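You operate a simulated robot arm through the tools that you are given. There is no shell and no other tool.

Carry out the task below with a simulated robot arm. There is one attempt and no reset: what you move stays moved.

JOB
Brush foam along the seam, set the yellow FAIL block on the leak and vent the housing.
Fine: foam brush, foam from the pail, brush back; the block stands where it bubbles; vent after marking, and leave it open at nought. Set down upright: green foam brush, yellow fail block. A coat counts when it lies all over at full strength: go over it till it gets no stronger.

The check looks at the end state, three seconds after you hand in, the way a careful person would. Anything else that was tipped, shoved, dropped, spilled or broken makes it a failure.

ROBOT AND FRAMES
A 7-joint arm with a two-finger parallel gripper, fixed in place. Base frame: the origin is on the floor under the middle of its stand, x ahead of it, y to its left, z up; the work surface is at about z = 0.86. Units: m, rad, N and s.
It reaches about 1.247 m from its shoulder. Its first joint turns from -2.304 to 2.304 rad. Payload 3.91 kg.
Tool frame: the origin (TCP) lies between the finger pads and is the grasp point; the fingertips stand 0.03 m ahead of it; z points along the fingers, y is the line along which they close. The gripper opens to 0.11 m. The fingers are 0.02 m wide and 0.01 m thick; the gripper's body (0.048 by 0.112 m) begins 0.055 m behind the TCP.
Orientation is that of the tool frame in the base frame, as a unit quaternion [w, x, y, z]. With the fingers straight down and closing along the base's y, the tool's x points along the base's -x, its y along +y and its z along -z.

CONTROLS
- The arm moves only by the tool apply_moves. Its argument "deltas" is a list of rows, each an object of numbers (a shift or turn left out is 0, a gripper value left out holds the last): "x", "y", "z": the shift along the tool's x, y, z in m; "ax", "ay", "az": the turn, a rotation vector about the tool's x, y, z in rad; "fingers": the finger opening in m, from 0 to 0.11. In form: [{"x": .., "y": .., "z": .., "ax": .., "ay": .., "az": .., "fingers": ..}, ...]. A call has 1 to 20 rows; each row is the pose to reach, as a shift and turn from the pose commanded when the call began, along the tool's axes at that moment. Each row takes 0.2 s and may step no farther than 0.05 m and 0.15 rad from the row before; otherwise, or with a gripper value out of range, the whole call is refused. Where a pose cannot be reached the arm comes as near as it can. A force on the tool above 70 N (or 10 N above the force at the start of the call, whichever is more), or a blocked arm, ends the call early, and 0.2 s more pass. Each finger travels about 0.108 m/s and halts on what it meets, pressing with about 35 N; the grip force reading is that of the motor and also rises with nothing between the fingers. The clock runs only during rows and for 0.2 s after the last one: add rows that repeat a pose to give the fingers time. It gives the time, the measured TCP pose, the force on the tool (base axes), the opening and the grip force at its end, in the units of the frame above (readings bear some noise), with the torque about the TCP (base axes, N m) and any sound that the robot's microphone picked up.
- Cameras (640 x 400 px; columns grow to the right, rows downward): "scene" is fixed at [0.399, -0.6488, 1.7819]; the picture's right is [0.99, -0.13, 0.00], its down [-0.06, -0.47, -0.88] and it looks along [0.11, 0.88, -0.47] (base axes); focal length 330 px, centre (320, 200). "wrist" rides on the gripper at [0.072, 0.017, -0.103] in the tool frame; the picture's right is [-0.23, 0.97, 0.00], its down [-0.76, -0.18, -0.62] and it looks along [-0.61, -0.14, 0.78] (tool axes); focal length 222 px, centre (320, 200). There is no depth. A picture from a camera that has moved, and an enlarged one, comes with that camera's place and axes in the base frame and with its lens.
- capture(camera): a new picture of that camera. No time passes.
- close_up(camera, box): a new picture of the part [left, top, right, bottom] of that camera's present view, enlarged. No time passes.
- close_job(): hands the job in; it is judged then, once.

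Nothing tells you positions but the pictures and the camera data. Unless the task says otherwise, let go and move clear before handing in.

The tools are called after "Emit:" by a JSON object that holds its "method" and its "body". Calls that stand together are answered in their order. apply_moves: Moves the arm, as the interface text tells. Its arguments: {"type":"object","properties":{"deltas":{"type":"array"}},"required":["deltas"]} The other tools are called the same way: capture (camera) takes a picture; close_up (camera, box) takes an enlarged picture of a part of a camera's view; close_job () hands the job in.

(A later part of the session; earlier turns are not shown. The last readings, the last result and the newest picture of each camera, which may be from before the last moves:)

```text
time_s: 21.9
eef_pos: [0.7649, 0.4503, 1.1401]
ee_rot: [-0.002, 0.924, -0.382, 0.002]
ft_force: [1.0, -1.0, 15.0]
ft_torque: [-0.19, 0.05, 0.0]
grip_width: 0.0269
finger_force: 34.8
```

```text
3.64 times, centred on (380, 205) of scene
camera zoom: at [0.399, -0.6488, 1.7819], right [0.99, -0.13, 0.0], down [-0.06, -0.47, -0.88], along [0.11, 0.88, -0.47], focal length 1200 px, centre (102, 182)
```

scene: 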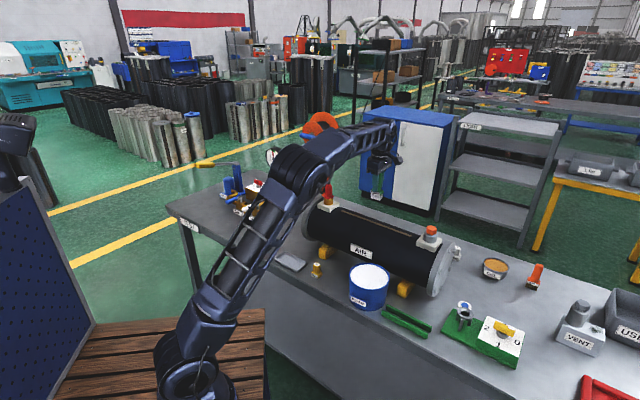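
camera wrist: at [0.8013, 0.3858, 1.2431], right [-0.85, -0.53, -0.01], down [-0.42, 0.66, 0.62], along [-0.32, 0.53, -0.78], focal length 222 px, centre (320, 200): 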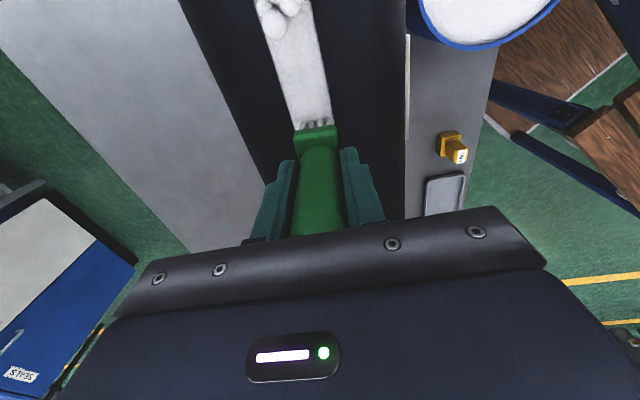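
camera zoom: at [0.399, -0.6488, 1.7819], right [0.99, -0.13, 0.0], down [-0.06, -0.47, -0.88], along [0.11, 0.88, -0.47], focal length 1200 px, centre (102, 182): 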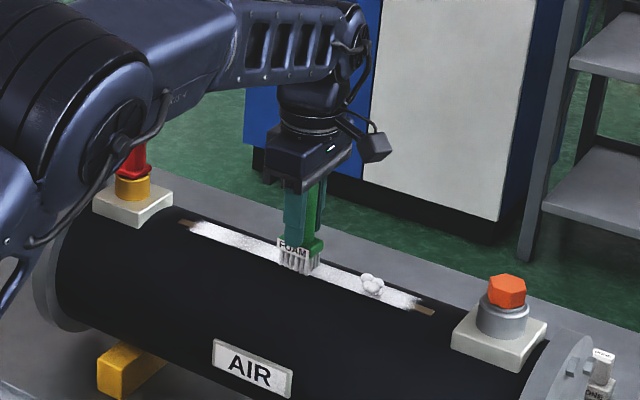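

The seam is foaming and a cluster of bubbles has come up on the right-hand part, near (0.827, 0.387). Both ends are still thin, so I'll continue the stroke left past the seam's end.

Emit:
{"method": "apply_moves", "body": {"deltas": [{"x": -0.02, "z": -0.0002, "fingers": 0.02}, {"x": -0.04, "z": -0.0003}, {"x": -0.06, "z": -0.0005}, {"x": -0.08, "z": -0.0007}, {"x": -0.1, "z": -0.0009}, {"x": -0.12, "z": -0.001}, {"x": -0.14, "z": -0.0012}, {"x": -0.158, "z": -0.0014}, {"x": -0.166, "z": -0.0014}]}}

Emit:
{"method": "capture", "body": {"camera": "wrist"}}

Emit:
{"method": "close_up", "body": {"camera": "scene", "box": [310, 150, 450, 260]}}

Emit:
{"method": "close_up", "body": {"camera": "scene", "box": [390, 215, 450, 255]}}

```text
time_s: 23.9
eef_pos: [0.6462, 0.5674, 1.1405]
ee_rot: [-0.002, 0.924, -0.383, 0.003]
ft_force: [-1.1, -0.7, -0.5]
ft_torque: [0.0, 0.02, 0.01]
grip_width: 0.0272
finger_force: 34.9
```

```text
taken
camera wrist: at [0.6839, 0.5031, 1.2439], right [-0.85, -0.53, -0.01], down [-0.42, 0.66, 0.62], along [-0.32, 0.53, -0.78], focal length 222 px, centre (320, 200)
```

wrist: 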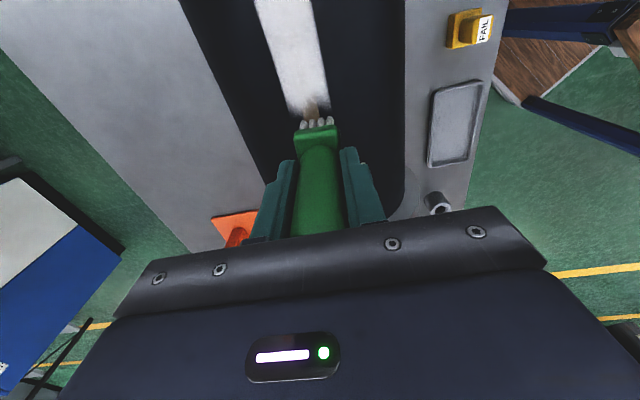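

```text
3.64 times, centred on (380, 205) of scene
camera zoom: at [0.399, -0.6488, 1.7819], right [0.99, -0.13, 0.0], down [-0.06, -0.47, -0.88], along [0.11, 0.88, -0.47], focal length 1200 px, centre (102, 182)
```

zoom: 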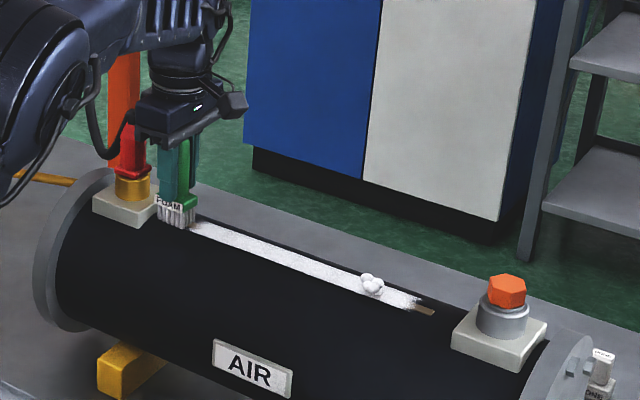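

```text
10.00 times, centred on (420, 235) of scene
camera zoom: at [0.399, -0.6488, 1.7819], right [0.99, -0.13, 0.0], down [-0.06, -0.47, -0.88], along [0.11, 0.88, -0.47], focal length 3299 px, centre (-680, -150)
```

zoom: 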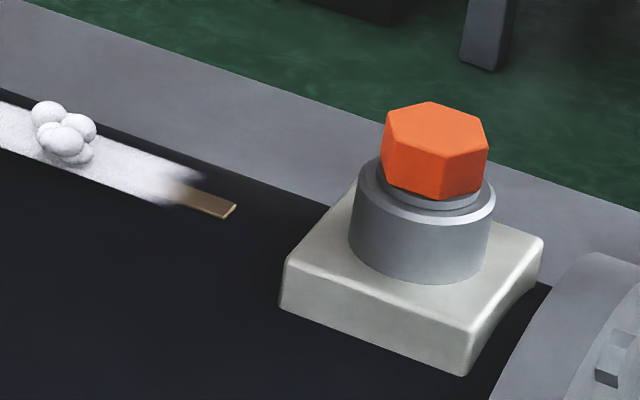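

The coat is strong along the middle, but about 2 cm at each end is still brown and the brush has lost contact here, having slid a little more in the grip. I'll press again at the left end and scrub it with short strokes.

Emit:
{"method": "apply_moves", "body": {"deltas": [{"z": 0.001, "x": 0.002, "fingers": 0.02}, {"z": 0.002, "x": 0.002}, {"z": 0.002, "x": 0.002}]}}

Emit:
{"method": "close_up", "body": {"camera": "scene", "box": [320, 180, 380, 220]}}

```text
time_s: 24.7
eef_pos: [0.6477, 0.5655, 1.1402]
ee_rot: [-0.002, 0.924, -0.383, 0.003]
ft_force: [-3.2, 1.9, 15.0]
ft_torque: [0.06, 0.4, -0.04]
grip_width: 0.0273
finger_force: 35.7
```

```text
10.00 times, centred on (350, 200) of scene
camera zoom: at [0.399, -0.6488, 1.7819], right [0.99, -0.13, 0.0], down [-0.06, -0.47, -0.88], along [0.11, 0.88, -0.47], focal length 3299 px, centre (20, 200)
```

zoom: 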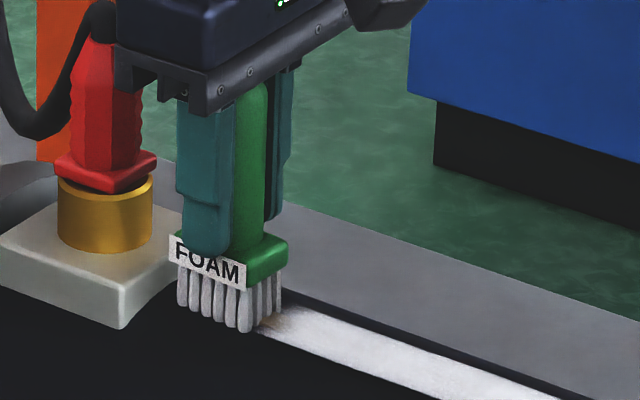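

Contact is back at 15 N. I'll scrub back and forth over the left 4 cm.

Emit:
{"method": "apply_moves", "body": {"deltas": [{"x": 0.01, "fingers": 0.02}, {"x": 0.02}, {"x": 0.03}, {"x": 0.04}, {"x": 0.03}, {"x": 0.02}, {"x": 0.01}, {"x": 0.002}, {"x": 0.01}, {"x": 0.02}, {"x": 0.03}, {"x": 0.04}, {"x": 0.06}]}}

Emit:
{"method": "close_up", "body": {"camera": "scene", "box": [320, 180, 380, 220]}}

Emit:
{"method": "capture", "body": {"camera": "wrist"}}

```text
time_s: 27.5
eef_pos: [0.692, 0.5218, 1.1395]
ee_rot: [-0.002, 0.923, -0.384, 0.003]
ft_force: [-2.4, 2.8, 23.5]
ft_torque: [0.09, 0.46, -0.01]
grip_width: 0.0275
finger_force: 34.8
```

```text
10.00 times, centred on (350, 200) of scene
camera zoom: at [0.399, -0.6488, 1.7819], right [0.99, -0.13, 0.0], down [-0.06, -0.47, -0.88], along [0.11, 0.88, -0.47], focal length 3299 px, centre (20, 200)
```

zoom: 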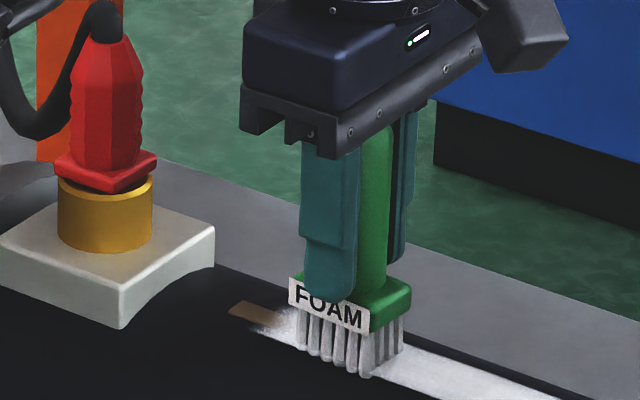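

```text
taken
camera wrist: at [0.7289, 0.4583, 1.2432], right [-0.85, -0.53, -0.01], down [-0.42, 0.66, 0.62], along [-0.32, 0.53, -0.78], focal length 222 px, centre (320, 200)
```

wrist: 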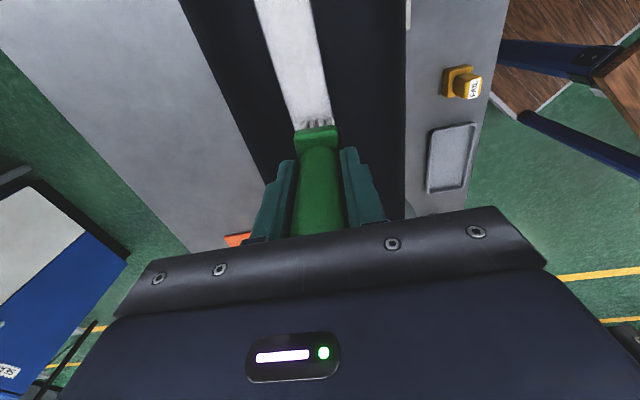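

The left 2 cm and right 2 cm are still brown even after scrubbing, so the brush has probably run dry. I'll lift off, inspect the bristles and coat, and reload.

Emit:
{"method": "apply_moves", "body": {"deltas": [{"z": -0.04, "fingers": 0.02}, {"z": -0.08}]}}

Emit:
{"method": "close_up", "body": {"camera": "scene", "box": [320, 170, 380, 210]}}

Emit:
{"method": "close_up", "body": {"camera": "scene", "box": [330, 190, 440, 260]}}

Emit:
{"method": "close_up", "body": {"camera": "wrist", "box": [270, 90, 370, 180]}}

```text
time_s: 28.1
eef_pos: [0.691, 0.5225, 1.2177]
ee_rot: [-0.001, 0.924, -0.383, 0.002]
ft_force: [0.7, 0.3, -1.5]
ft_torque: [-0.01, 0.03, -0.01]
grip_width: 0.0274
finger_force: 34.9
```

```text
10.00 times, centred on (350, 190) of scene
camera zoom: at [0.399, -0.6488, 1.7819], right [0.99, -0.13, 0.0], down [-0.06, -0.47, -0.88], along [0.11, 0.88, -0.47], focal length 3299 px, centre (20, 300)
```

zoom: 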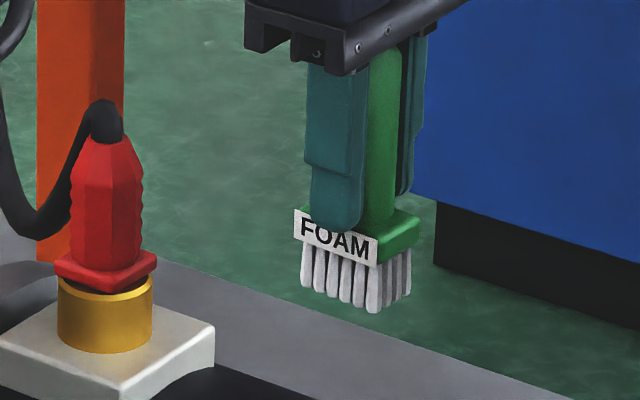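

```text
5.71 times, centred on (385, 225) of scene
camera zoom: at [0.399, -0.6488, 1.7819], right [0.99, -0.13, 0.0], down [-0.06, -0.47, -0.88], along [0.11, 0.88, -0.47], focal length 1885 px, centre (-51, 57)
```

zoom: 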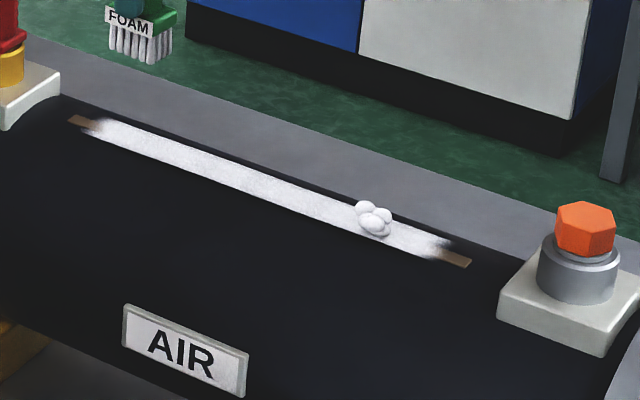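

```text
4.44 times, centred on (320, 135) of wrist
camera zoom: at [0.7283, 0.4587, 1.3215], right [-0.85, -0.53, 0.0], down [-0.42, 0.66, 0.62], along [-0.32, 0.53, -0.78], focal length 987 px, centre (320, 489)
```

zoom: 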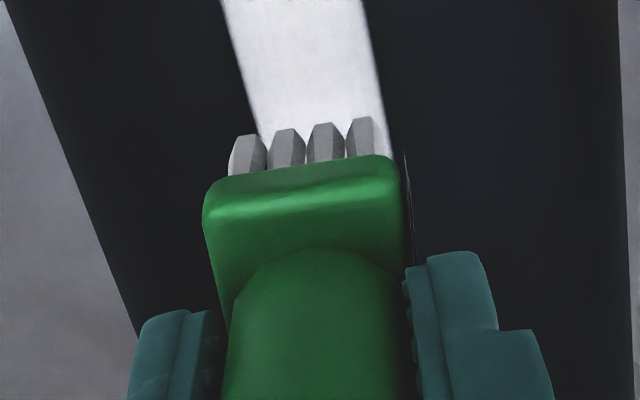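

The bristles are still white, but fresh foam can't hurt. I'll carry the brush back over the pail and lower it gently to just above the foam.

Emit:
{"method": "apply_moves", "body": {"deltas": [{"x": 0.0319, "y": 0.03, "fingers": 0.02}, {"x": 0.0638, "y": 0.06}, {"x": 0.0957, "y": 0.09}, {"x": 0.1275, "y": 0.12}, {"x": 0.1594, "y": 0.15}, {"x": 0.1913, "y": 0.18}, {"x": 0.1913, "y": 0.18, "z": 0.05}, {"x": 0.1913, "y": 0.18, "z": 0.1}, {"x": 0.1913, "y": 0.18, "z": 0.145}, {"x": 0.1913, "y": 0.18, "z": 0.175}, {"x": 0.1913, "y": 0.18, "z": 0.187}, {"x": 0.1913, "y": 0.18, "z": 0.187}]}}

Emit:
{"method": "capture", "body": {"camera": "wrist"}}

Emit:
{"method": "close_up", "body": {"camera": "scene", "box": [310, 200, 430, 310]}}

```text
time_s: 30.7
eef_pos: [0.7008, 0.2603, 1.0307]
ee_rot: [-0.002, 0.923, -0.384, 0.003]
ft_force: [0.1, 0.0, -2.0]
ft_torque: [-0.01, 0.0, 0.04]
grip_width: 0.0274
finger_force: 35.8
```

```text
taken
camera wrist: at [0.7377, 0.1967, 1.134], right [-0.85, -0.53, -0.01], down [-0.42, 0.66, 0.62], along [-0.32, 0.53, -0.78], focal length 222 px, centre (320, 200)
```

wrist: 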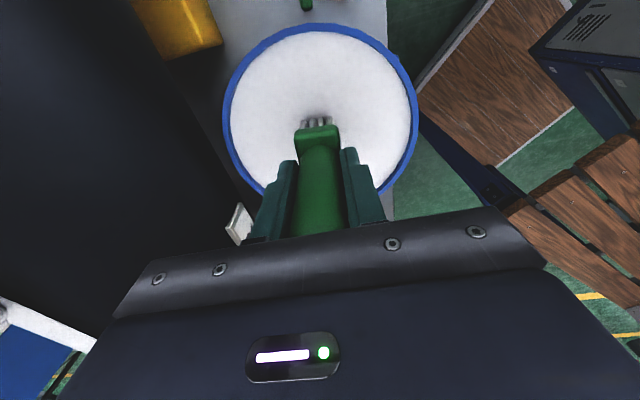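

```text
3.64 times, centred on (370, 255) of scene
camera zoom: at [0.399, -0.6488, 1.7819], right [0.99, -0.13, 0.0], down [-0.06, -0.47, -0.88], along [0.11, 0.88, -0.47], focal length 1200 px, centre (138, 0)
```

zoom: 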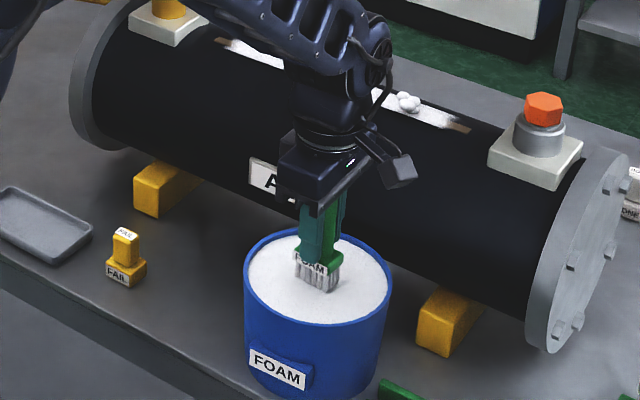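

The brush is just above the foam. I'll lower it gently into contact.

Emit:
{"method": "apply_moves", "body": {"deltas": [{"z": 0.002, "fingers": 0.02}, {"z": 0.004}, {"z": 0.006}, {"z": 0.006}]}}

```text
time_s: 31.7
eef_pos: [0.7022, 0.2613, 1.0291]
ee_rot: [-0.006, 0.924, -0.383, 0.005]
ft_force: [1.3, 0.5, 18.3]
ft_torque: [-0.07, 0.17, 0.02]
grip_width: 0.0272
finger_force: 34.6
stopped in row 4: the force on the tool passed its limit at 72 N (the readings are from after the stop); the commanded pose is now the measured one
```

It touched the foam firmly (surface contact at TCP z≈1.03), so the brush is reloaded. I'll lift clear, straighten the slight tilt, and check it.

Emit:
{"method": "apply_moves", "body": {"deltas": [{"z": -0.03, "fingers": 0.02}, {"z": -0.07}, {"z": -0.11, "ax": -0.007, "ay": -0.002}, {"z": -0.15, "ax": -0.015, "ay": -0.005}, {"z": -0.19, "ax": -0.015, "ay": -0.005}, {"z": -0.19, "ax": -0.015, "ay": -0.005}]}}

Emit:
{"method": "close_up", "body": {"camera": "scene", "box": [330, 150, 410, 230]}}

Emit:
{"method": "close_up", "body": {"camera": "wrist", "box": [270, 90, 370, 240]}}

```text
time_s: 33.1
eef_pos: [0.6987, 0.2625, 1.2181]
ee_rot: [0.002, 0.924, -0.383, -0.001]
ft_force: [0.1, 0.4, -0.8]
ft_torque: [-0.01, 0.0, -0.01]
grip_width: 0.0271
finger_force: 34.7
```

```text
5.00 times, centred on (370, 190) of scene
camera zoom: at [0.399, -0.6488, 1.7819], right [0.99, -0.13, 0.0], down [-0.06, -0.47, -0.88], along [0.11, 0.88, -0.47], focal length 1649 px, centre (70, 250)
```

zoom: 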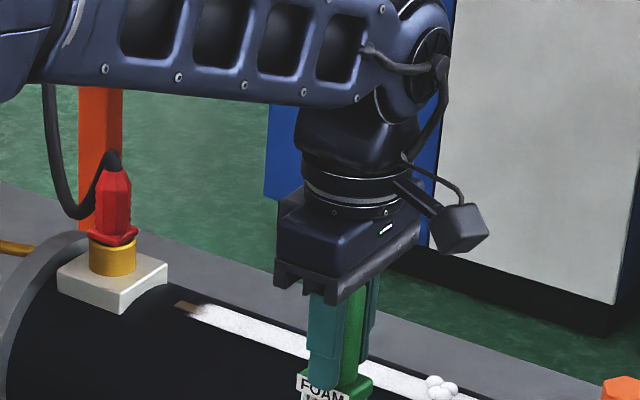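

```text
2.67 times, centred on (320, 165) of wrist
camera zoom: at [0.7378, 0.1986, 1.3218], right [-0.85, -0.53, 0.0], down [-0.41, 0.67, 0.62], along [-0.33, 0.53, -0.78], focal length 592 px, centre (320, 293)
```

zoom: 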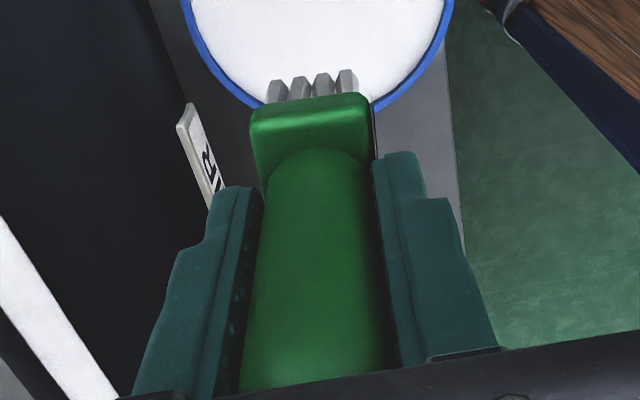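

The brush is upright and loaded. I'll return to the left end of the seam, above the surface.

Emit:
{"method": "apply_moves", "body": {"deltas": [{"x": -0.0355, "y": -0.0255, "fingers": 0.02}, {"x": -0.071, "y": -0.0511}, {"x": -0.1065, "y": -0.0766}, {"x": -0.1419, "y": -0.1022}, {"x": -0.1774, "y": -0.1277}, {"x": -0.2129, "y": -0.1533}, {"x": -0.2464, "y": -0.1788}, {"x": -0.2464, "y": -0.1788, "z": 0.04}, {"x": -0.2464, "y": -0.1788, "z": 0.067}, {"x": -0.2464, "y": -0.1788, "z": 0.071}, {"x": -0.2464, "y": -0.1788, "z": 0.071}]}}

Emit:
{"method": "close_up", "body": {"camera": "scene", "box": [320, 180, 380, 220]}}

```text
time_s: 35.5
eef_pos: [0.6513, 0.5608, 1.146]
ee_rot: [0.002, 0.924, -0.383, 0.0]
ft_force: [-0.1, 0.8, -0.9]
ft_torque: [-0.04, 0.01, -0.02]
grip_width: 0.0271
finger_force: 34.9
```

```text
10.00 times, centred on (350, 200) of scene
camera zoom: at [0.399, -0.6488, 1.7819], right [0.99, -0.13, 0.0], down [-0.06, -0.47, -0.88], along [0.11, 0.88, -0.47], focal length 3299 px, centre (20, 200)
```

zoom: 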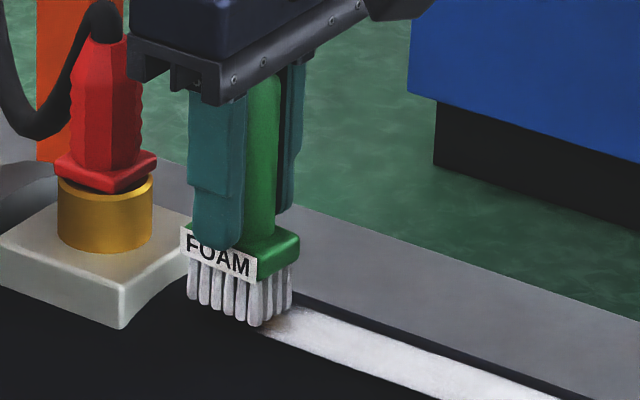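

I'm 3–4 mm above the surface at the left end. I'll lower to firm contact in small steps.

Emit:
{"method": "apply_moves", "body": {"deltas": [{"x": -0.003, "y": -0.001, "z": 0.002, "fingers": 0.02}, {"x": -0.003, "y": -0.001, "z": 0.004}, {"x": -0.003, "y": -0.001, "z": 0.0055}, {"x": -0.003, "y": -0.001, "z": 0.0055}]}}

```text
time_s: 36.5
eef_pos: [0.6509, 0.5632, 1.141]
ee_rot: [0.002, 0.924, -0.383, 0.0]
ft_force: [0.3, -1.4, -1.2]
ft_torque: [0.02, 0.01, 0.01]
grip_width: 0.0273
finger_force: 35.2
```

Emit:
{"method": "apply_moves", "body": {"deltas": [{"z": 0.0015, "fingers": 0.02}, {"z": 0.003}, {"z": 0.003}]}}

Emit:
{"method": "close_up", "body": {"camera": "scene", "box": [320, 180, 380, 220]}}

```text
time_s: 37.3
eef_pos: [0.6505, 0.5643, 1.1389]
ee_rot: [0.0, 0.923, -0.384, 0.0]
ft_force: [2.5, -1.5, 24.0]
ft_torque: [-0.26, -0.37, 0.0]
grip_width: 0.0271
finger_force: 35.0
```

```text
10.00 times, centred on (350, 200) of scene
camera zoom: at [0.399, -0.6488, 1.7819], right [0.99, -0.13, 0.0], down [-0.06, -0.47, -0.88], along [0.11, 0.88, -0.47], focal length 3299 px, centre (20, 200)
```

zoom: 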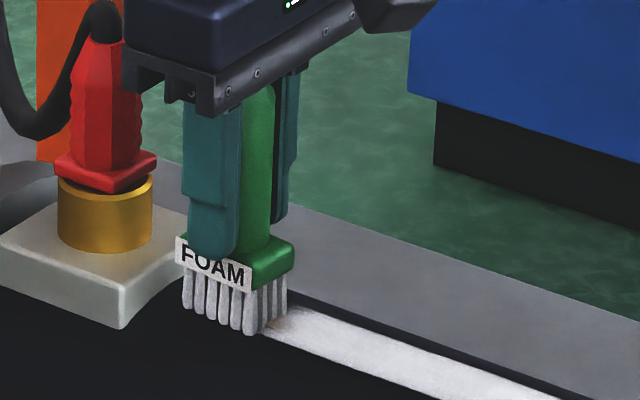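

Firm contact at 24 N. I'll stroke slowly right across the bare end and look at the result.

Emit:
{"method": "apply_moves", "body": {"deltas": [{"x": 0.008, "fingers": 0.02}, {"x": 0.016}, {"x": 0.024}, {"x": 0.032}, {"x": 0.042}, {"x": 0.052}, {"x": 0.06}]}}

Emit:
{"method": "close_up", "body": {"camera": "scene", "box": [320, 180, 380, 220]}}

```text
time_s: 38.9
eef_pos: [0.6915, 0.5216, 1.1392]
ee_rot: [0.0, 0.923, -0.384, 0.0]
ft_force: [-7.8, 8.0, 38.6]
ft_torque: [0.36, 0.19, 0.02]
grip_width: 0.0271
finger_force: 35.5
```

```text
10.00 times, centred on (350, 200) of scene
camera zoom: at [0.399, -0.6488, 1.7819], right [0.99, -0.13, 0.0], down [-0.06, -0.47, -0.88], along [0.11, 0.88, -0.47], focal length 3299 px, centre (20, 200)
```

zoom: 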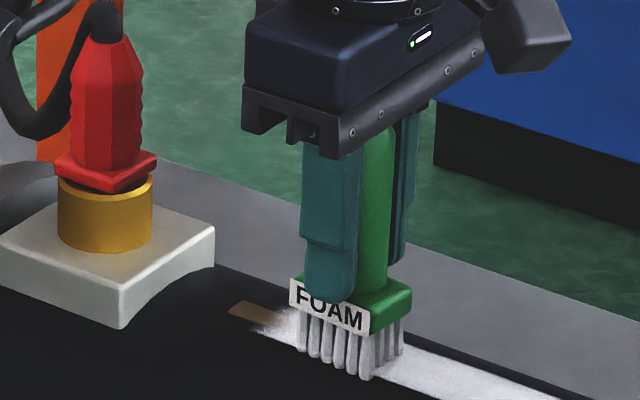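

The bare tips stop at the same point symmetrically at both ends (about 2 cm) no matter how I brush. The foam line therefore seems to end there. I'll make further full passes to bring the rest to full strength.

Emit:
{"method": "apply_moves", "body": {"deltas": [{"x": 0.02, "z": -0.0008, "fingers": 0.02}, {"x": 0.04, "z": -0.0008}, {"x": 0.06, "z": -0.0006}, {"x": 0.08, "z": -0.0006}, {"x": 0.1, "z": -0.0004}, {"x": 0.12, "z": -0.0004}, {"x": 0.14, "z": -0.0002}, {"x": 0.16, "z": 0.0}, {"x": 0.18, "z": 0.0}, {"x": 0.2, "z": 0.0}, {"x": 0.22, "z": 0.0}, {"x": 0.24, "z": 0.0}, {"x": 0.262, "z": 0.0}]}}

Emit:
{"method": "close_up", "body": {"camera": "scene", "box": [330, 190, 440, 260]}}

```text
time_s: 41.7
eef_pos: [0.8764, 0.3352, 1.1403]
ee_rot: [0.001, 0.924, -0.383, -0.001]
ft_force: [-5.1, 6.1, 33.0]
ft_torque: [0.23, 0.07, 0.02]
grip_width: 0.0272
finger_force: 34.8
```

```text
5.71 times, centred on (385, 225) of scene
camera zoom: at [0.399, -0.6488, 1.7819], right [0.99, -0.13, 0.0], down [-0.06, -0.47, -0.88], along [0.11, 0.88, -0.47], focal length 1885 px, centre (-51, 57)
```

zoom: 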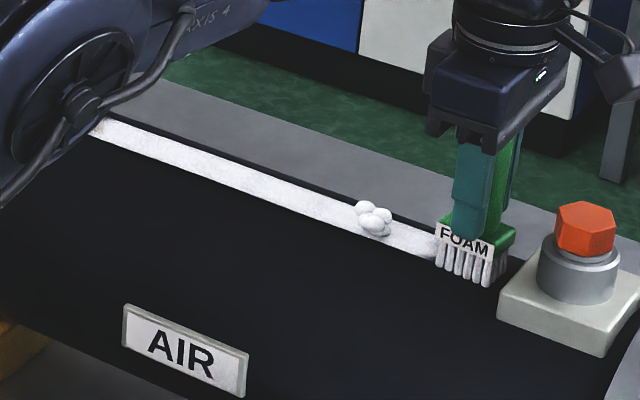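

The coat looks uniformly white and pressure is 33 N at the right end. I'll stroke back to the left end.

Emit:
{"method": "apply_moves", "body": {"deltas": [{"x": -0.02, "z": -0.0005, "fingers": 0.02}, {"x": -0.04, "z": -0.0006}, {"x": -0.06, "z": -0.0006}, {"x": -0.08, "z": -0.0006}, {"x": -0.1, "z": -0.0006}, {"x": -0.12, "z": -0.0006}, {"x": -0.14, "z": -0.0006}, {"x": -0.16, "z": -0.0006}, {"x": -0.18, "z": -0.0006}, {"x": -0.2, "z": -0.0006}, {"x": -0.22, "z": -0.0006}, {"x": -0.24, "z": -0.0006}, {"x": -0.26, "z": -0.0006}, {"x": -0.28, "z": -0.0006}, {"x": -0.3, "z": -0.0006}, {"x": -0.316, "z": -0.0006}]}}

Emit:
{"method": "close_up", "body": {"camera": "scene", "box": [330, 190, 440, 260]}}

Emit:
{"method": "capture", "body": {"camera": "wrist"}}

```text
time_s: 45.1
eef_pos: [0.6538, 0.5587, 1.1392]
ee_rot: [0.001, 0.924, -0.383, -0.001]
ft_force: [4.1, -4.2, 22.7]
ft_torque: [-0.25, -0.35, 0.02]
grip_width: 0.0271
finger_force: 35.2
```

```text
5.71 times, centred on (385, 225) of scene
camera zoom: at [0.399, -0.6488, 1.7819], right [0.99, -0.13, 0.0], down [-0.06, -0.47, -0.88], along [0.11, 0.88, -0.47], focal length 1885 px, centre (-51, 57)
```

zoom: 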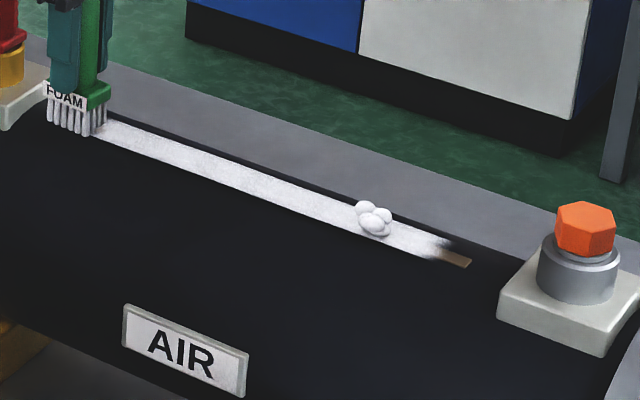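

```text
taken
camera wrist: at [0.6922, 0.4963, 1.243], right [-0.85, -0.53, 0.0], down [-0.41, 0.67, 0.62], along [-0.33, 0.53, -0.78], focal length 222 px, centre (320, 200)
```

wrist: 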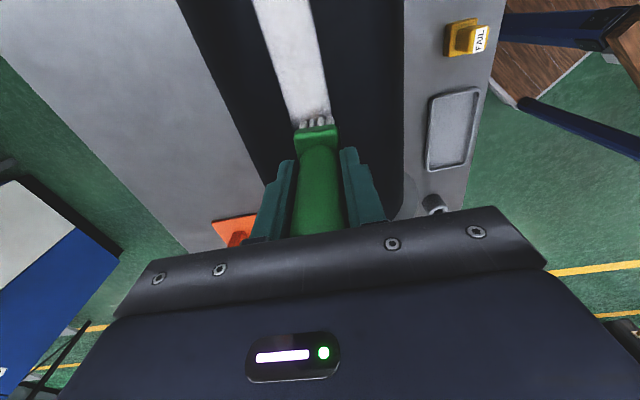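

I'll lift off and inspect both ends and the coat closely.

Emit:
{"method": "apply_moves", "body": {"deltas": [{"z": -0.03, "fingers": 0.02}, {"z": -0.07}, {"z": -0.1, "x": 0.03}]}}

Emit:
{"method": "close_up", "body": {"camera": "scene", "box": [335, 195, 395, 235]}}

Emit:
{"method": "close_up", "body": {"camera": "scene", "box": [380, 210, 440, 250]}}

Emit:
{"method": "capture", "body": {"camera": "wrist"}}

```text
time_s: 45.9
eef_pos: [0.6759, 0.539, 1.2387]
ee_rot: [0.003, 0.924, -0.383, -0.001]
ft_force: [-0.4, 1.1, -1.5]
ft_torque: [-0.02, 0.04, 0.0]
grip_width: 0.0269
finger_force: 35.2
```

```text
10.00 times, centred on (365, 215) of scene
camera zoom: at [0.399, -0.6488, 1.7819], right [0.99, -0.13, 0.0], down [-0.06, -0.47, -0.88], along [0.11, 0.88, -0.47], focal length 3299 px, centre (-130, 50)
```

zoom: 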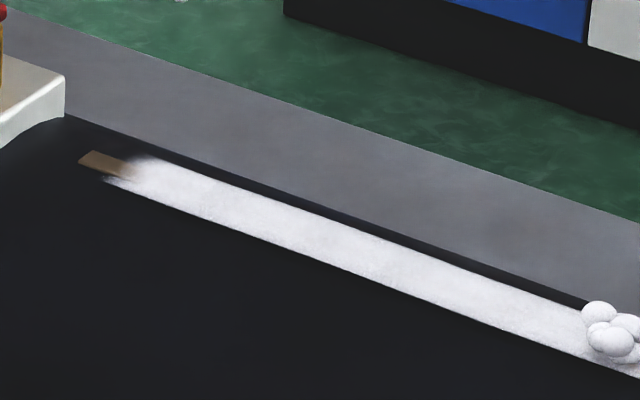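

```text
10.00 times, centred on (410, 230) of scene
camera zoom: at [0.399, -0.6488, 1.7819], right [0.99, -0.13, 0.0], down [-0.06, -0.47, -0.88], along [0.11, 0.88, -0.47], focal length 3299 px, centre (-580, -100)
```

zoom: 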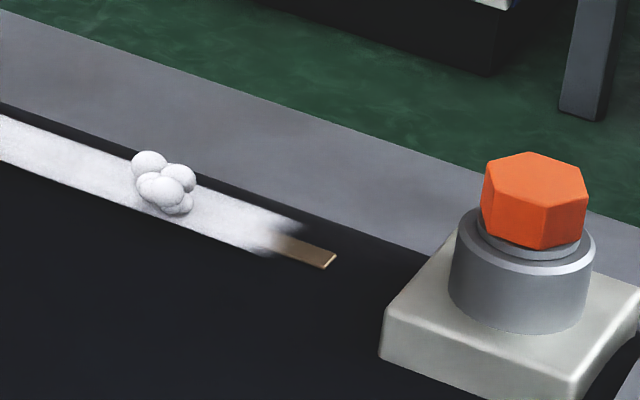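

```text
taken
camera wrist: at [0.7144, 0.4753, 1.3421], right [-0.85, -0.53, 0.01], down [-0.41, 0.67, 0.62], along [-0.33, 0.53, -0.78], focal length 222 px, centre (320, 200)
```

wrist: 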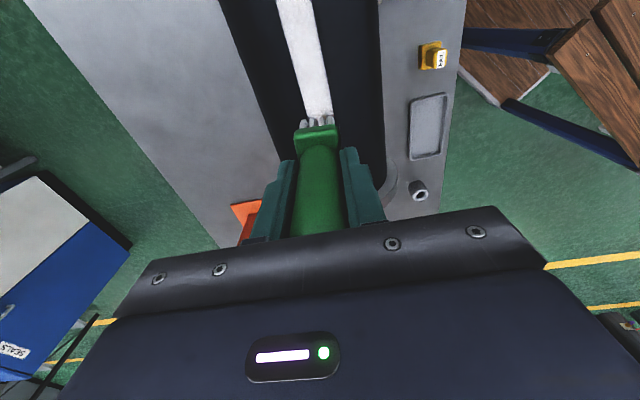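

The coat is evenly white with a brushed fringe at each end. The right fringe fades a bit more softly than the left one, so I'll scrub the right end a few times and compare.

Emit:
{"method": "apply_moves", "body": {"deltas": [{"x": 0.049, "fingers": 0.02}, {"x": 0.098}, {"x": 0.147}, {"x": 0.196}, {"x": 0.243}, {"x": 0.243, "z": 0.045}, {"x": 0.243, "z": 0.085}, {"x": 0.243, "z": 0.096}, {"x": 0.243, "z": 0.098}, {"x": 0.243, "z": 0.0985}]}}

```text
time_s: 48.1
eef_pos: [0.8482, 0.3678, 1.1393]
ee_rot: [0.002, 0.924, -0.383, -0.001]
ft_force: [0.1, 0.0, -0.4]
ft_torque: [0.01, 0.01, -0.01]
grip_width: 0.0275
finger_force: 35.3
```

Emit:
{"method": "apply_moves", "body": {"deltas": [{"z": 0.0015, "fingers": 0.02}, {"z": 0.0025}, {"x": 0.015, "z": 0.0025}, {"x": 0.03, "z": 0.0025}, {"x": 0.045, "z": 0.0025}, {"x": 0.03, "z": 0.0025}, {"x": 0.015, "z": 0.0025}, {"x": 0.0, "z": 0.0025}, {"x": 0.015, "z": 0.0025}, {"x": 0.03, "z": 0.0025}, {"x": 0.047, "z": 0.0025}, {"x": 0.03, "z": 0.0025}, {"x": 0.015, "z": 0.0025}, {"x": 0.0, "z": 0.0025}, {"x": -0.02, "z": 0.0025}]}}

Emit:
{"method": "close_up", "body": {"camera": "scene", "box": [380, 210, 440, 250]}}

```text
time_s: 51.3
eef_pos: [0.8333, 0.3797, 1.1393]
ee_rot: [0.001, 0.923, -0.384, -0.001]
ft_force: [7.8, -10.1, 50.7]
ft_torque: [-0.54, -0.59, 0.02]
grip_width: 0.0273
finger_force: 34.8
```

```text
10.00 times, centred on (410, 230) of scene
camera zoom: at [0.399, -0.6488, 1.7819], right [0.99, -0.13, 0.0], down [-0.06, -0.47, -0.88], along [0.11, 0.88, -0.47], focal length 3299 px, centre (-580, -100)
```

zoom: 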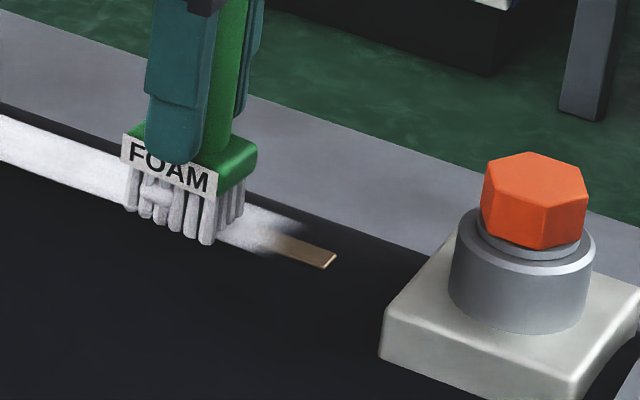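

The fringe at the right end doesn't change, so the coat is as complete and strong as it gets. I'll lift clear and take a good look at the bubble location from above.

Emit:
{"method": "apply_moves", "body": {"deltas": [{"z": -0.03, "fingers": 0.02}, {"z": -0.07}, {"z": -0.1}, {"x": -0.035, "z": -0.12}, {"x": -0.075, "z": -0.12}, {"x": -0.075, "z": -0.12}]}}

Emit:
{"method": "capture", "body": {"camera": "wrist"}}

Emit:
{"method": "close_up", "body": {"camera": "wrist", "box": [260, 0, 380, 130]}}

Emit:
{"method": "close_up", "body": {"camera": "scene", "box": [330, 190, 440, 260]}}

Emit:
{"method": "close_up", "body": {"camera": "scene", "box": [340, 150, 400, 210]}}

```text
time_s: 52.7
eef_pos: [0.7812, 0.4337, 1.2584]
ee_rot: [0.002, 0.924, -0.383, -0.001]
ft_force: [1.2, -0.6, -0.9]
ft_torque: [-0.03, 0.0, 0.05]
grip_width: 0.027
finger_force: 34.9
```

```text
taken
camera wrist: at [0.8192, 0.3705, 1.3618], right [-0.85, -0.53, 0.0], down [-0.41, 0.67, 0.62], along [-0.33, 0.53, -0.78], focal length 222 px, centre (320, 200)
```

wrist: 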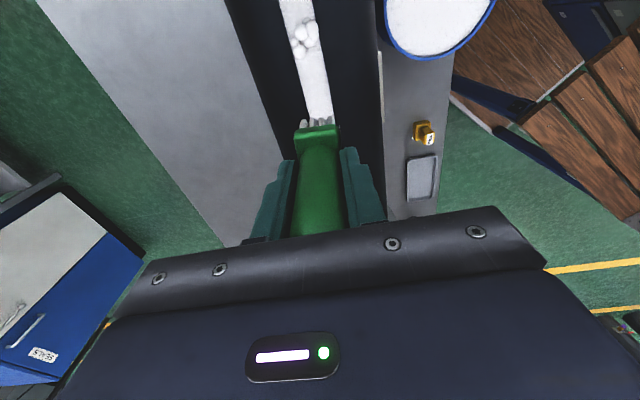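

```text
3.08 times, centred on (320, 65) of wrist
camera zoom: at [0.8192, 0.3705, 1.3618], right [-0.85, -0.53, 0.0], down [-0.41, 0.67, 0.62], along [-0.33, 0.53, -0.78], focal length 684 px, centre (320, 615)
```

zoom: 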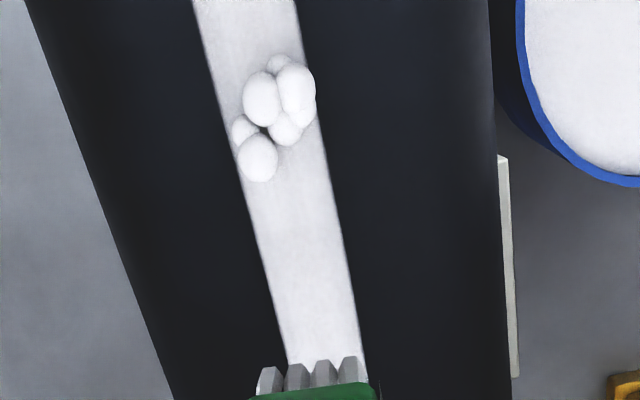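

```text
5.71 times, centred on (385, 225) of scene
camera zoom: at [0.399, -0.6488, 1.7819], right [0.99, -0.13, 0.0], down [-0.06, -0.47, -0.88], along [0.11, 0.88, -0.47], focal length 1885 px, centre (-51, 57)
```

zoom: 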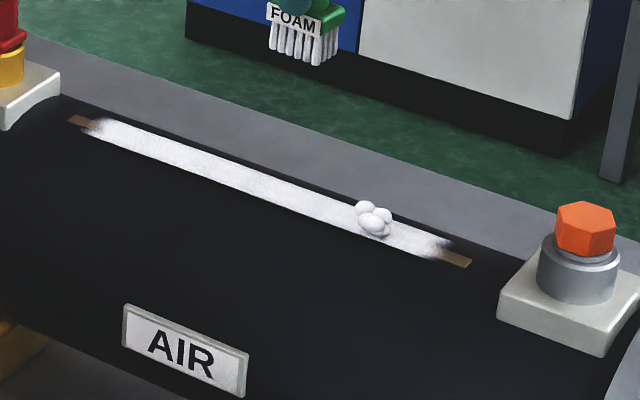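

```text
6.67 times, centred on (370, 180) of scene
camera zoom: at [0.399, -0.6488, 1.7819], right [0.99, -0.13, 0.0], down [-0.06, -0.47, -0.88], along [0.11, 0.88, -0.47], focal length 2199 px, centre (-13, 333)
```

zoom: 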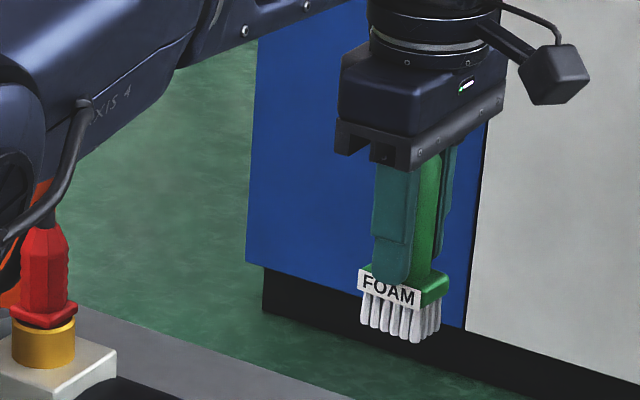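

The bubbles sit at about (0.826, 0.388) on the top line of the housing. I'll return the brush to where it stood, going over the spot and down to just above the bench.

Emit:
{"method": "apply_moves", "body": {"deltas": [{"x": -0.0112, "y": 0.0382, "fingers": 0.02}, {"x": -0.0224, "y": 0.0763}, {"x": -0.0335, "y": 0.1145}, {"x": -0.0447, "y": 0.1526}, {"x": -0.0559, "y": 0.1908}, {"x": -0.0559, "y": 0.1908, "z": 0.05}, {"x": -0.0559, "y": 0.1908, "z": 0.1}, {"x": -0.0559, "y": 0.1908, "z": 0.15}, {"x": -0.0559, "y": 0.1908, "z": 0.2}, {"x": -0.0559, "y": 0.1908, "z": 0.25}, {"x": -0.0559, "y": 0.1908, "z": 0.28}, {"x": -0.0559, "y": 0.1908, "z": 0.3}, {"x": -0.0559, "y": 0.1908, "z": 0.3}]}}

Emit:
{"method": "capture", "body": {"camera": "wrist"}}

Emit:
{"method": "close_up", "body": {"camera": "scene", "box": [300, 230, 390, 310]}}

```text
time_s: 55.5
eef_pos: [0.6059, 0.3395, 0.957]
ee_rot: [0.002, 0.924, -0.384, -0.001]
ft_force: [-0.3, 0.1, -1.1]
ft_torque: [0.01, -0.04, -0.01]
grip_width: 0.0273
finger_force: 34.6
```

```text
taken
camera wrist: at [0.6431, 0.2745, 1.0603], right [-0.85, -0.53, 0.0], down [-0.41, 0.67, 0.62], along [-0.33, 0.53, -0.78], focal length 222 px, centre (320, 200)
```

wrist: 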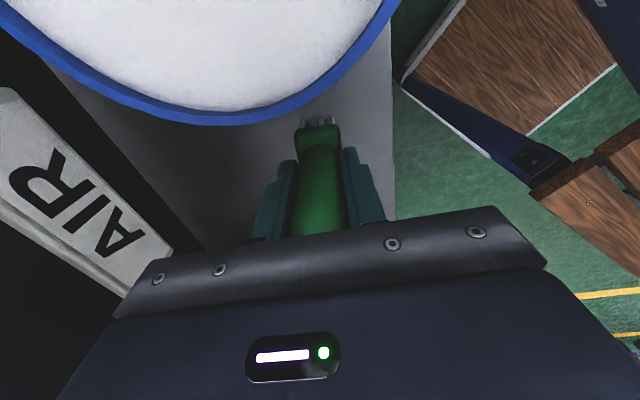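

```text
5.00 times, centred on (345, 270) of scene
camera zoom: at [0.399, -0.6488, 1.7819], right [0.99, -0.13, 0.0], down [-0.06, -0.47, -0.88], along [0.11, 0.88, -0.47], focal length 1649 px, centre (195, -150)
```

zoom: 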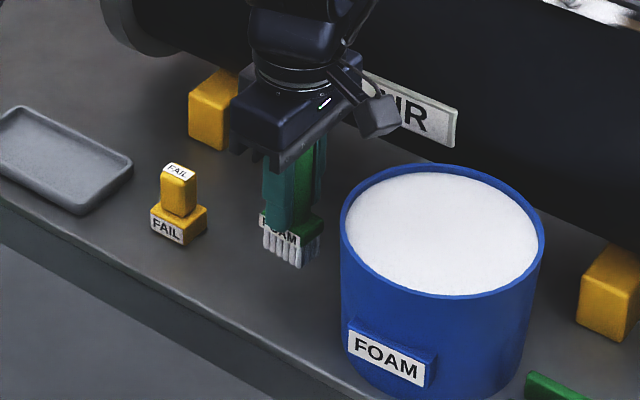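

The brush hangs about 3 cm over its old spot. I'll lower it in small steps until the bristles meet the bench.

Emit:
{"method": "apply_moves", "body": {"deltas": [{"z": 0.015, "fingers": 0.02}, {"z": 0.022}, {"z": 0.026}, {"z": 0.026}]}}

```text
time_s: 56.5
eef_pos: [0.6045, 0.3375, 0.9313]
ee_rot: [0.002, 0.924, -0.383, -0.001]
ft_force: [-0.4, -0.1, -1.5]
ft_torque: [0.01, 0.0, -0.01]
grip_width: 0.027
finger_force: 34.8
```

Emit:
{"method": "apply_moves", "body": {"deltas": [{"z": 0.0015, "fingers": 0.02}, {"z": 0.0025}, {"z": 0.0025}]}}

```text
time_s: 57.3
eef_pos: [0.6047, 0.3386, 0.9289]
ee_rot: [0.001, 0.923, -0.384, -0.001]
ft_force: [1.0, -0.8, -0.2]
ft_torque: [-0.05, 0.0, -0.02]
grip_width: 0.0272
finger_force: 34.6
```

Emit:
{"method": "apply_moves", "body": {"deltas": [{"z": 0.001, "fingers": 0.02}, {"z": 0.002}, {"z": 0.002}]}}

Emit:
{"method": "close_up", "body": {"camera": "scene", "box": [320, 255, 370, 300]}}

```text
time_s: 58.1
eef_pos: [0.6042, 0.3377, 0.9284]
ee_rot: [0.001, 0.923, -0.384, -0.001]
ft_force: [-0.7, 0.1, -1.0]
ft_torque: [-0.01, 0.0, -0.03]
grip_width: 0.0273
finger_force: 34.6
```

```text
8.89 times, centred on (345, 278) of scene
camera zoom: at [0.399, -0.6488, 1.7819], right [0.99, -0.13, 0.0], down [-0.06, -0.47, -0.88], along [0.11, 0.88, -0.47], focal length 2932 px, centre (98, -489)
```

zoom: 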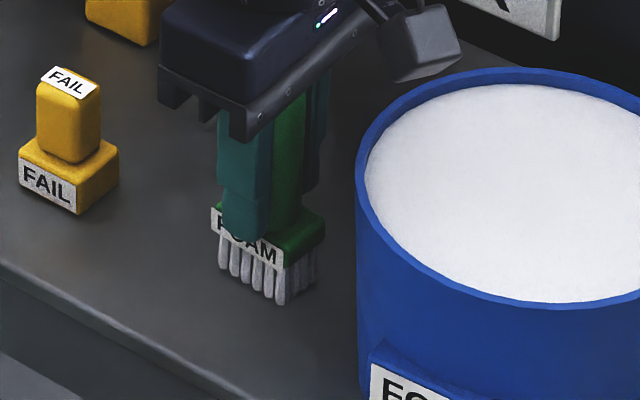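

Emit:
{"method": "apply_moves", "body": {"deltas": [{"z": 0.001, "fingers": 0.02}, {"z": 0.002}, {"z": 0.002}]}}

```text
time_s: 58.9
eef_pos: [0.6044, 0.3372, 0.9262]
ee_rot: [0.002, 0.924, -0.383, 0.0]
ft_force: [0.1, 0.2, -0.3]
ft_torque: [0.01, -0.02, 0.02]
grip_width: 0.0271
finger_force: 35.4
```

Emit:
{"method": "apply_moves", "body": {"deltas": [{"z": 0.001, "fingers": 0.02}, {"z": 0.002}, {"z": 0.002}]}}

```text
time_s: 59.7
eef_pos: [0.6055, 0.3374, 0.9266]
ee_rot: [0.001, 0.923, -0.384, 0.0]
ft_force: [-1.3, -5.3, 39.8]
ft_torque: [-0.16, 0.08, 0.03]
grip_width: 0.0272
finger_force: 35.3
```

The bristles are firmly on the bench (40 N). I'll ease the pressure off, open the fingers and rise straight up.

Emit:
{"method": "apply_moves", "body": {"deltas": [{"z": -0.001, "fingers": 0.02}, {"z": -0.0015, "fingers": 0.02}]}}

```text
time_s: 60.3
eef_pos: [0.6052, 0.3378, 0.9253]
ee_rot: [0.002, 0.924, -0.383, -0.001]
ft_force: [4.2, 2.1, 25.2]
ft_torque: [0.24, -0.34, 0.04]
grip_width: 0.0272
finger_force: 35.1
```

Emit:
{"method": "apply_moves", "body": {"deltas": [{"z": -0.0012, "fingers": 0.02}, {"z": -0.0012, "fingers": 0.02}]}}

```text
time_s: 60.9
eef_pos: [0.6037, 0.3367, 0.9252]
ee_rot: [0.002, 0.924, -0.383, -0.001]
ft_force: [0.7, 2.8, 3.8]
ft_torque: [0.15, -0.06, -0.01]
grip_width: 0.0274
finger_force: 34.6
```

Pressure is down to about 4 N. Opening now.

Emit:
{"method": "apply_moves", "body": {"deltas": [{"fingers": 0.04}, {"fingers": 0.06}, {"fingers": 0.06}, {"z": -0.02, "fingers": 0.06}, {"z": -0.06, "fingers": 0.06}, {"z": -0.1, "fingers": 0.06}]}}

Emit:
{"method": "capture", "body": {"camera": "wrist"}}

Emit:
{"method": "close_up", "body": {"camera": "scene", "box": [300, 230, 390, 310]}}

```text
time_s: 62.3
eef_pos: [0.6042, 0.3389, 1.0259]
ee_rot: [0.003, 0.923, -0.384, -0.001]
ft_force: [-0.4, -0.8, -0.3]
ft_torque: [-0.03, 0.06, -0.02]
grip_width: 0.0601
finger_force: 0.1
```

```text
taken
camera wrist: at [0.6432, 0.2744, 1.1292], right [-0.85, -0.53, 0.01], down [-0.41, 0.67, 0.62], along [-0.33, 0.53, -0.78], focal length 222 px, centre (320, 200)
```

wrist: 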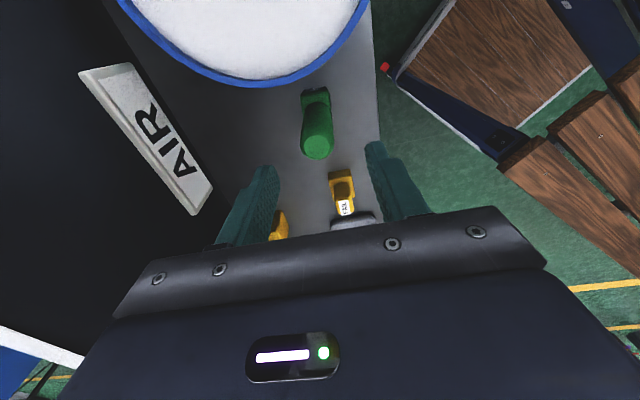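

```text
5.00 times, centred on (345, 270) of scene
camera zoom: at [0.399, -0.6488, 1.7819], right [0.99, -0.13, 0.0], down [-0.06, -0.47, -0.88], along [0.11, 0.88, -0.47], focal length 1649 px, centre (195, -150)
```

zoom: 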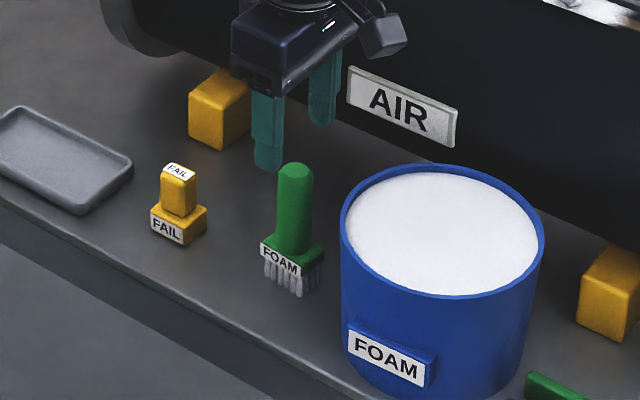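

The brush stands upright back in its place. Next is the FAIL block, which I put at about (0.522, 0.411) with its top near z≈0.917. I'll move above it to check.

Emit:
{"method": "apply_moves", "body": {"deltas": [{"z": -0.04, "fingers": 0.06}, {"x": -0.03, "y": 0.002, "z": -0.074}, {"x": -0.07, "y": 0.0045, "z": -0.074}, {"x": -0.1089, "y": 0.0071, "z": -0.074}, {"x": -0.1089, "y": 0.0071, "z": -0.074}]}}

Emit:
{"method": "capture", "body": {"camera": "wrist"}}

Emit:
{"method": "close_up", "body": {"camera": "wrist", "box": [270, 90, 380, 190]}}

Emit:
{"method": "close_up", "body": {"camera": "scene", "box": [290, 245, 340, 285]}}

```text
time_s: 63.5
eef_pos: [0.5235, 0.4099, 1.1004]
ee_rot: [0.003, 0.924, -0.383, 0.0]
ft_force: [0.5, -0.5, -1.2]
ft_torque: [-0.04, 0.0, -0.01]
grip_width: 0.0599
finger_force: 0.1
```

```text
taken
camera wrist: at [0.5621, 0.3475, 1.2046], right [-0.85, -0.53, 0.0], down [-0.41, 0.67, 0.62], along [-0.33, 0.53, -0.78], focal length 222 px, centre (320, 200)
```

wrist: 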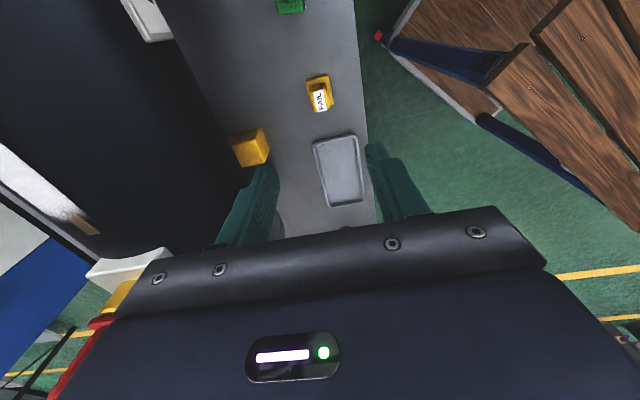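

```text
4.00 times, centred on (325, 140) of wrist
camera zoom: at [0.5621, 0.3475, 1.2046], right [-0.85, -0.53, 0.0], down [-0.41, 0.67, 0.62], along [-0.33, 0.53, -0.78], focal length 888 px, centre (300, 440)
```

zoom: 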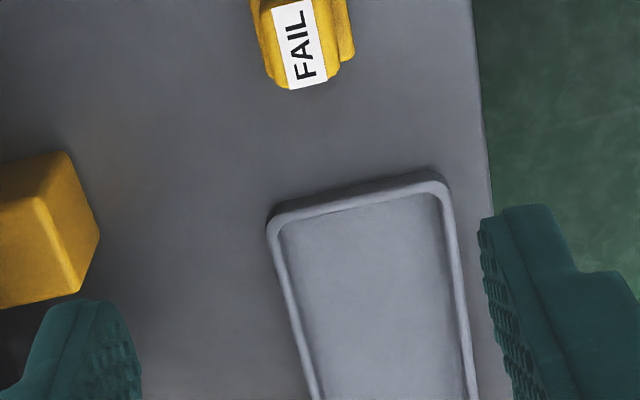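

```text
10.00 times, centred on (315, 265) of scene
camera zoom: at [0.399, -0.6488, 1.7819], right [0.99, -0.13, 0.0], down [-0.06, -0.47, -0.88], along [0.11, 0.88, -0.47], focal length 3299 px, centre (370, -450)
```

zoom: 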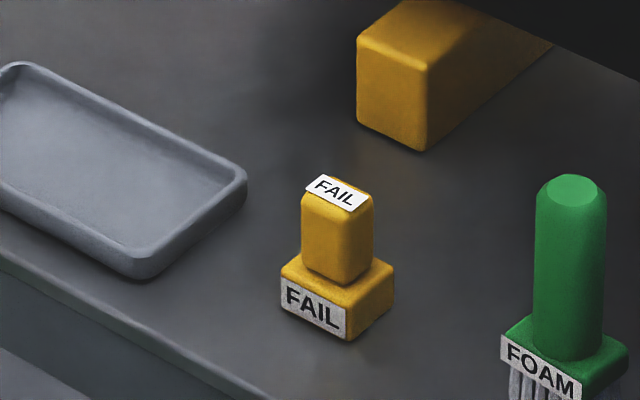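

The block's post is about 20 mm square on a ~33 mm base, centred at (0.523, 0.4115) with its top at z≈0.917. I'll descend around the post and grip it.

Emit:
{"method": "apply_moves", "body": {"deltas": [{"x": -0.0015, "y": -0.0008, "z": 0.05, "ax": 0.005, "ay": -0.002, "fingers": 0.05}, {"x": -0.0015, "y": -0.0008, "z": 0.1, "ax": 0.005, "ay": -0.002}, {"x": -0.0015, "y": -0.0008, "z": 0.13, "ax": 0.005, "ay": -0.002}, {"x": -0.0015, "y": -0.0008, "z": 0.13, "ax": 0.005, "ay": -0.002}]}}

Emit:
{"method": "capture", "body": {"camera": "wrist"}}

Emit:
{"method": "close_up", "body": {"camera": "scene", "box": [290, 230, 350, 285]}}

```text
time_s: 64.5
eef_pos: [0.5214, 0.4118, 0.9694]
ee_rot: [-0.001, 0.924, -0.383, 0.0]
ft_force: [0.5, 0.7, -0.2]
ft_torque: [-0.02, -0.01, 0.0]
grip_width: 0.0501
finger_force: 0.1
```

```text
taken
camera wrist: at [0.5601, 0.3478, 1.0734], right [-0.85, -0.53, 0.0], down [-0.41, 0.66, 0.62], along [-0.33, 0.53, -0.78], focal length 222 px, centre (320, 200)
```

wrist: 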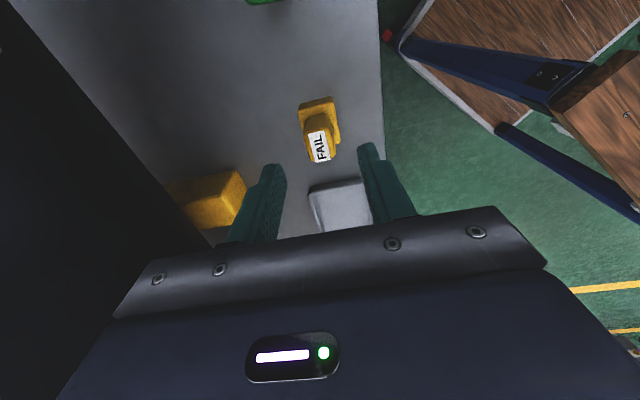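

```text
7.27 times, centred on (320, 258) of scene
camera zoom: at [0.399, -0.6488, 1.7819], right [0.99, -0.13, 0.0], down [-0.06, -0.47, -0.88], along [0.11, 0.88, -0.47], focal length 2399 px, centre (320, -218)
```

zoom: 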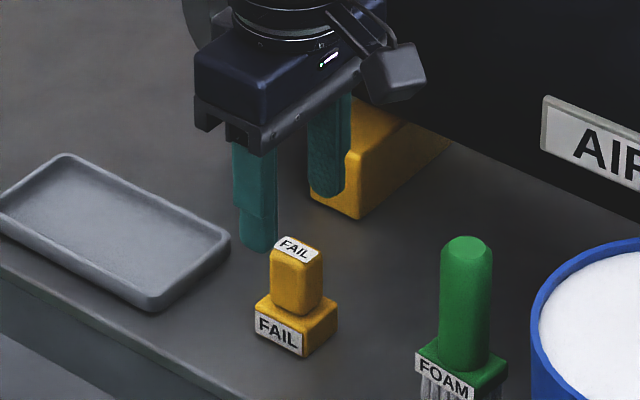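

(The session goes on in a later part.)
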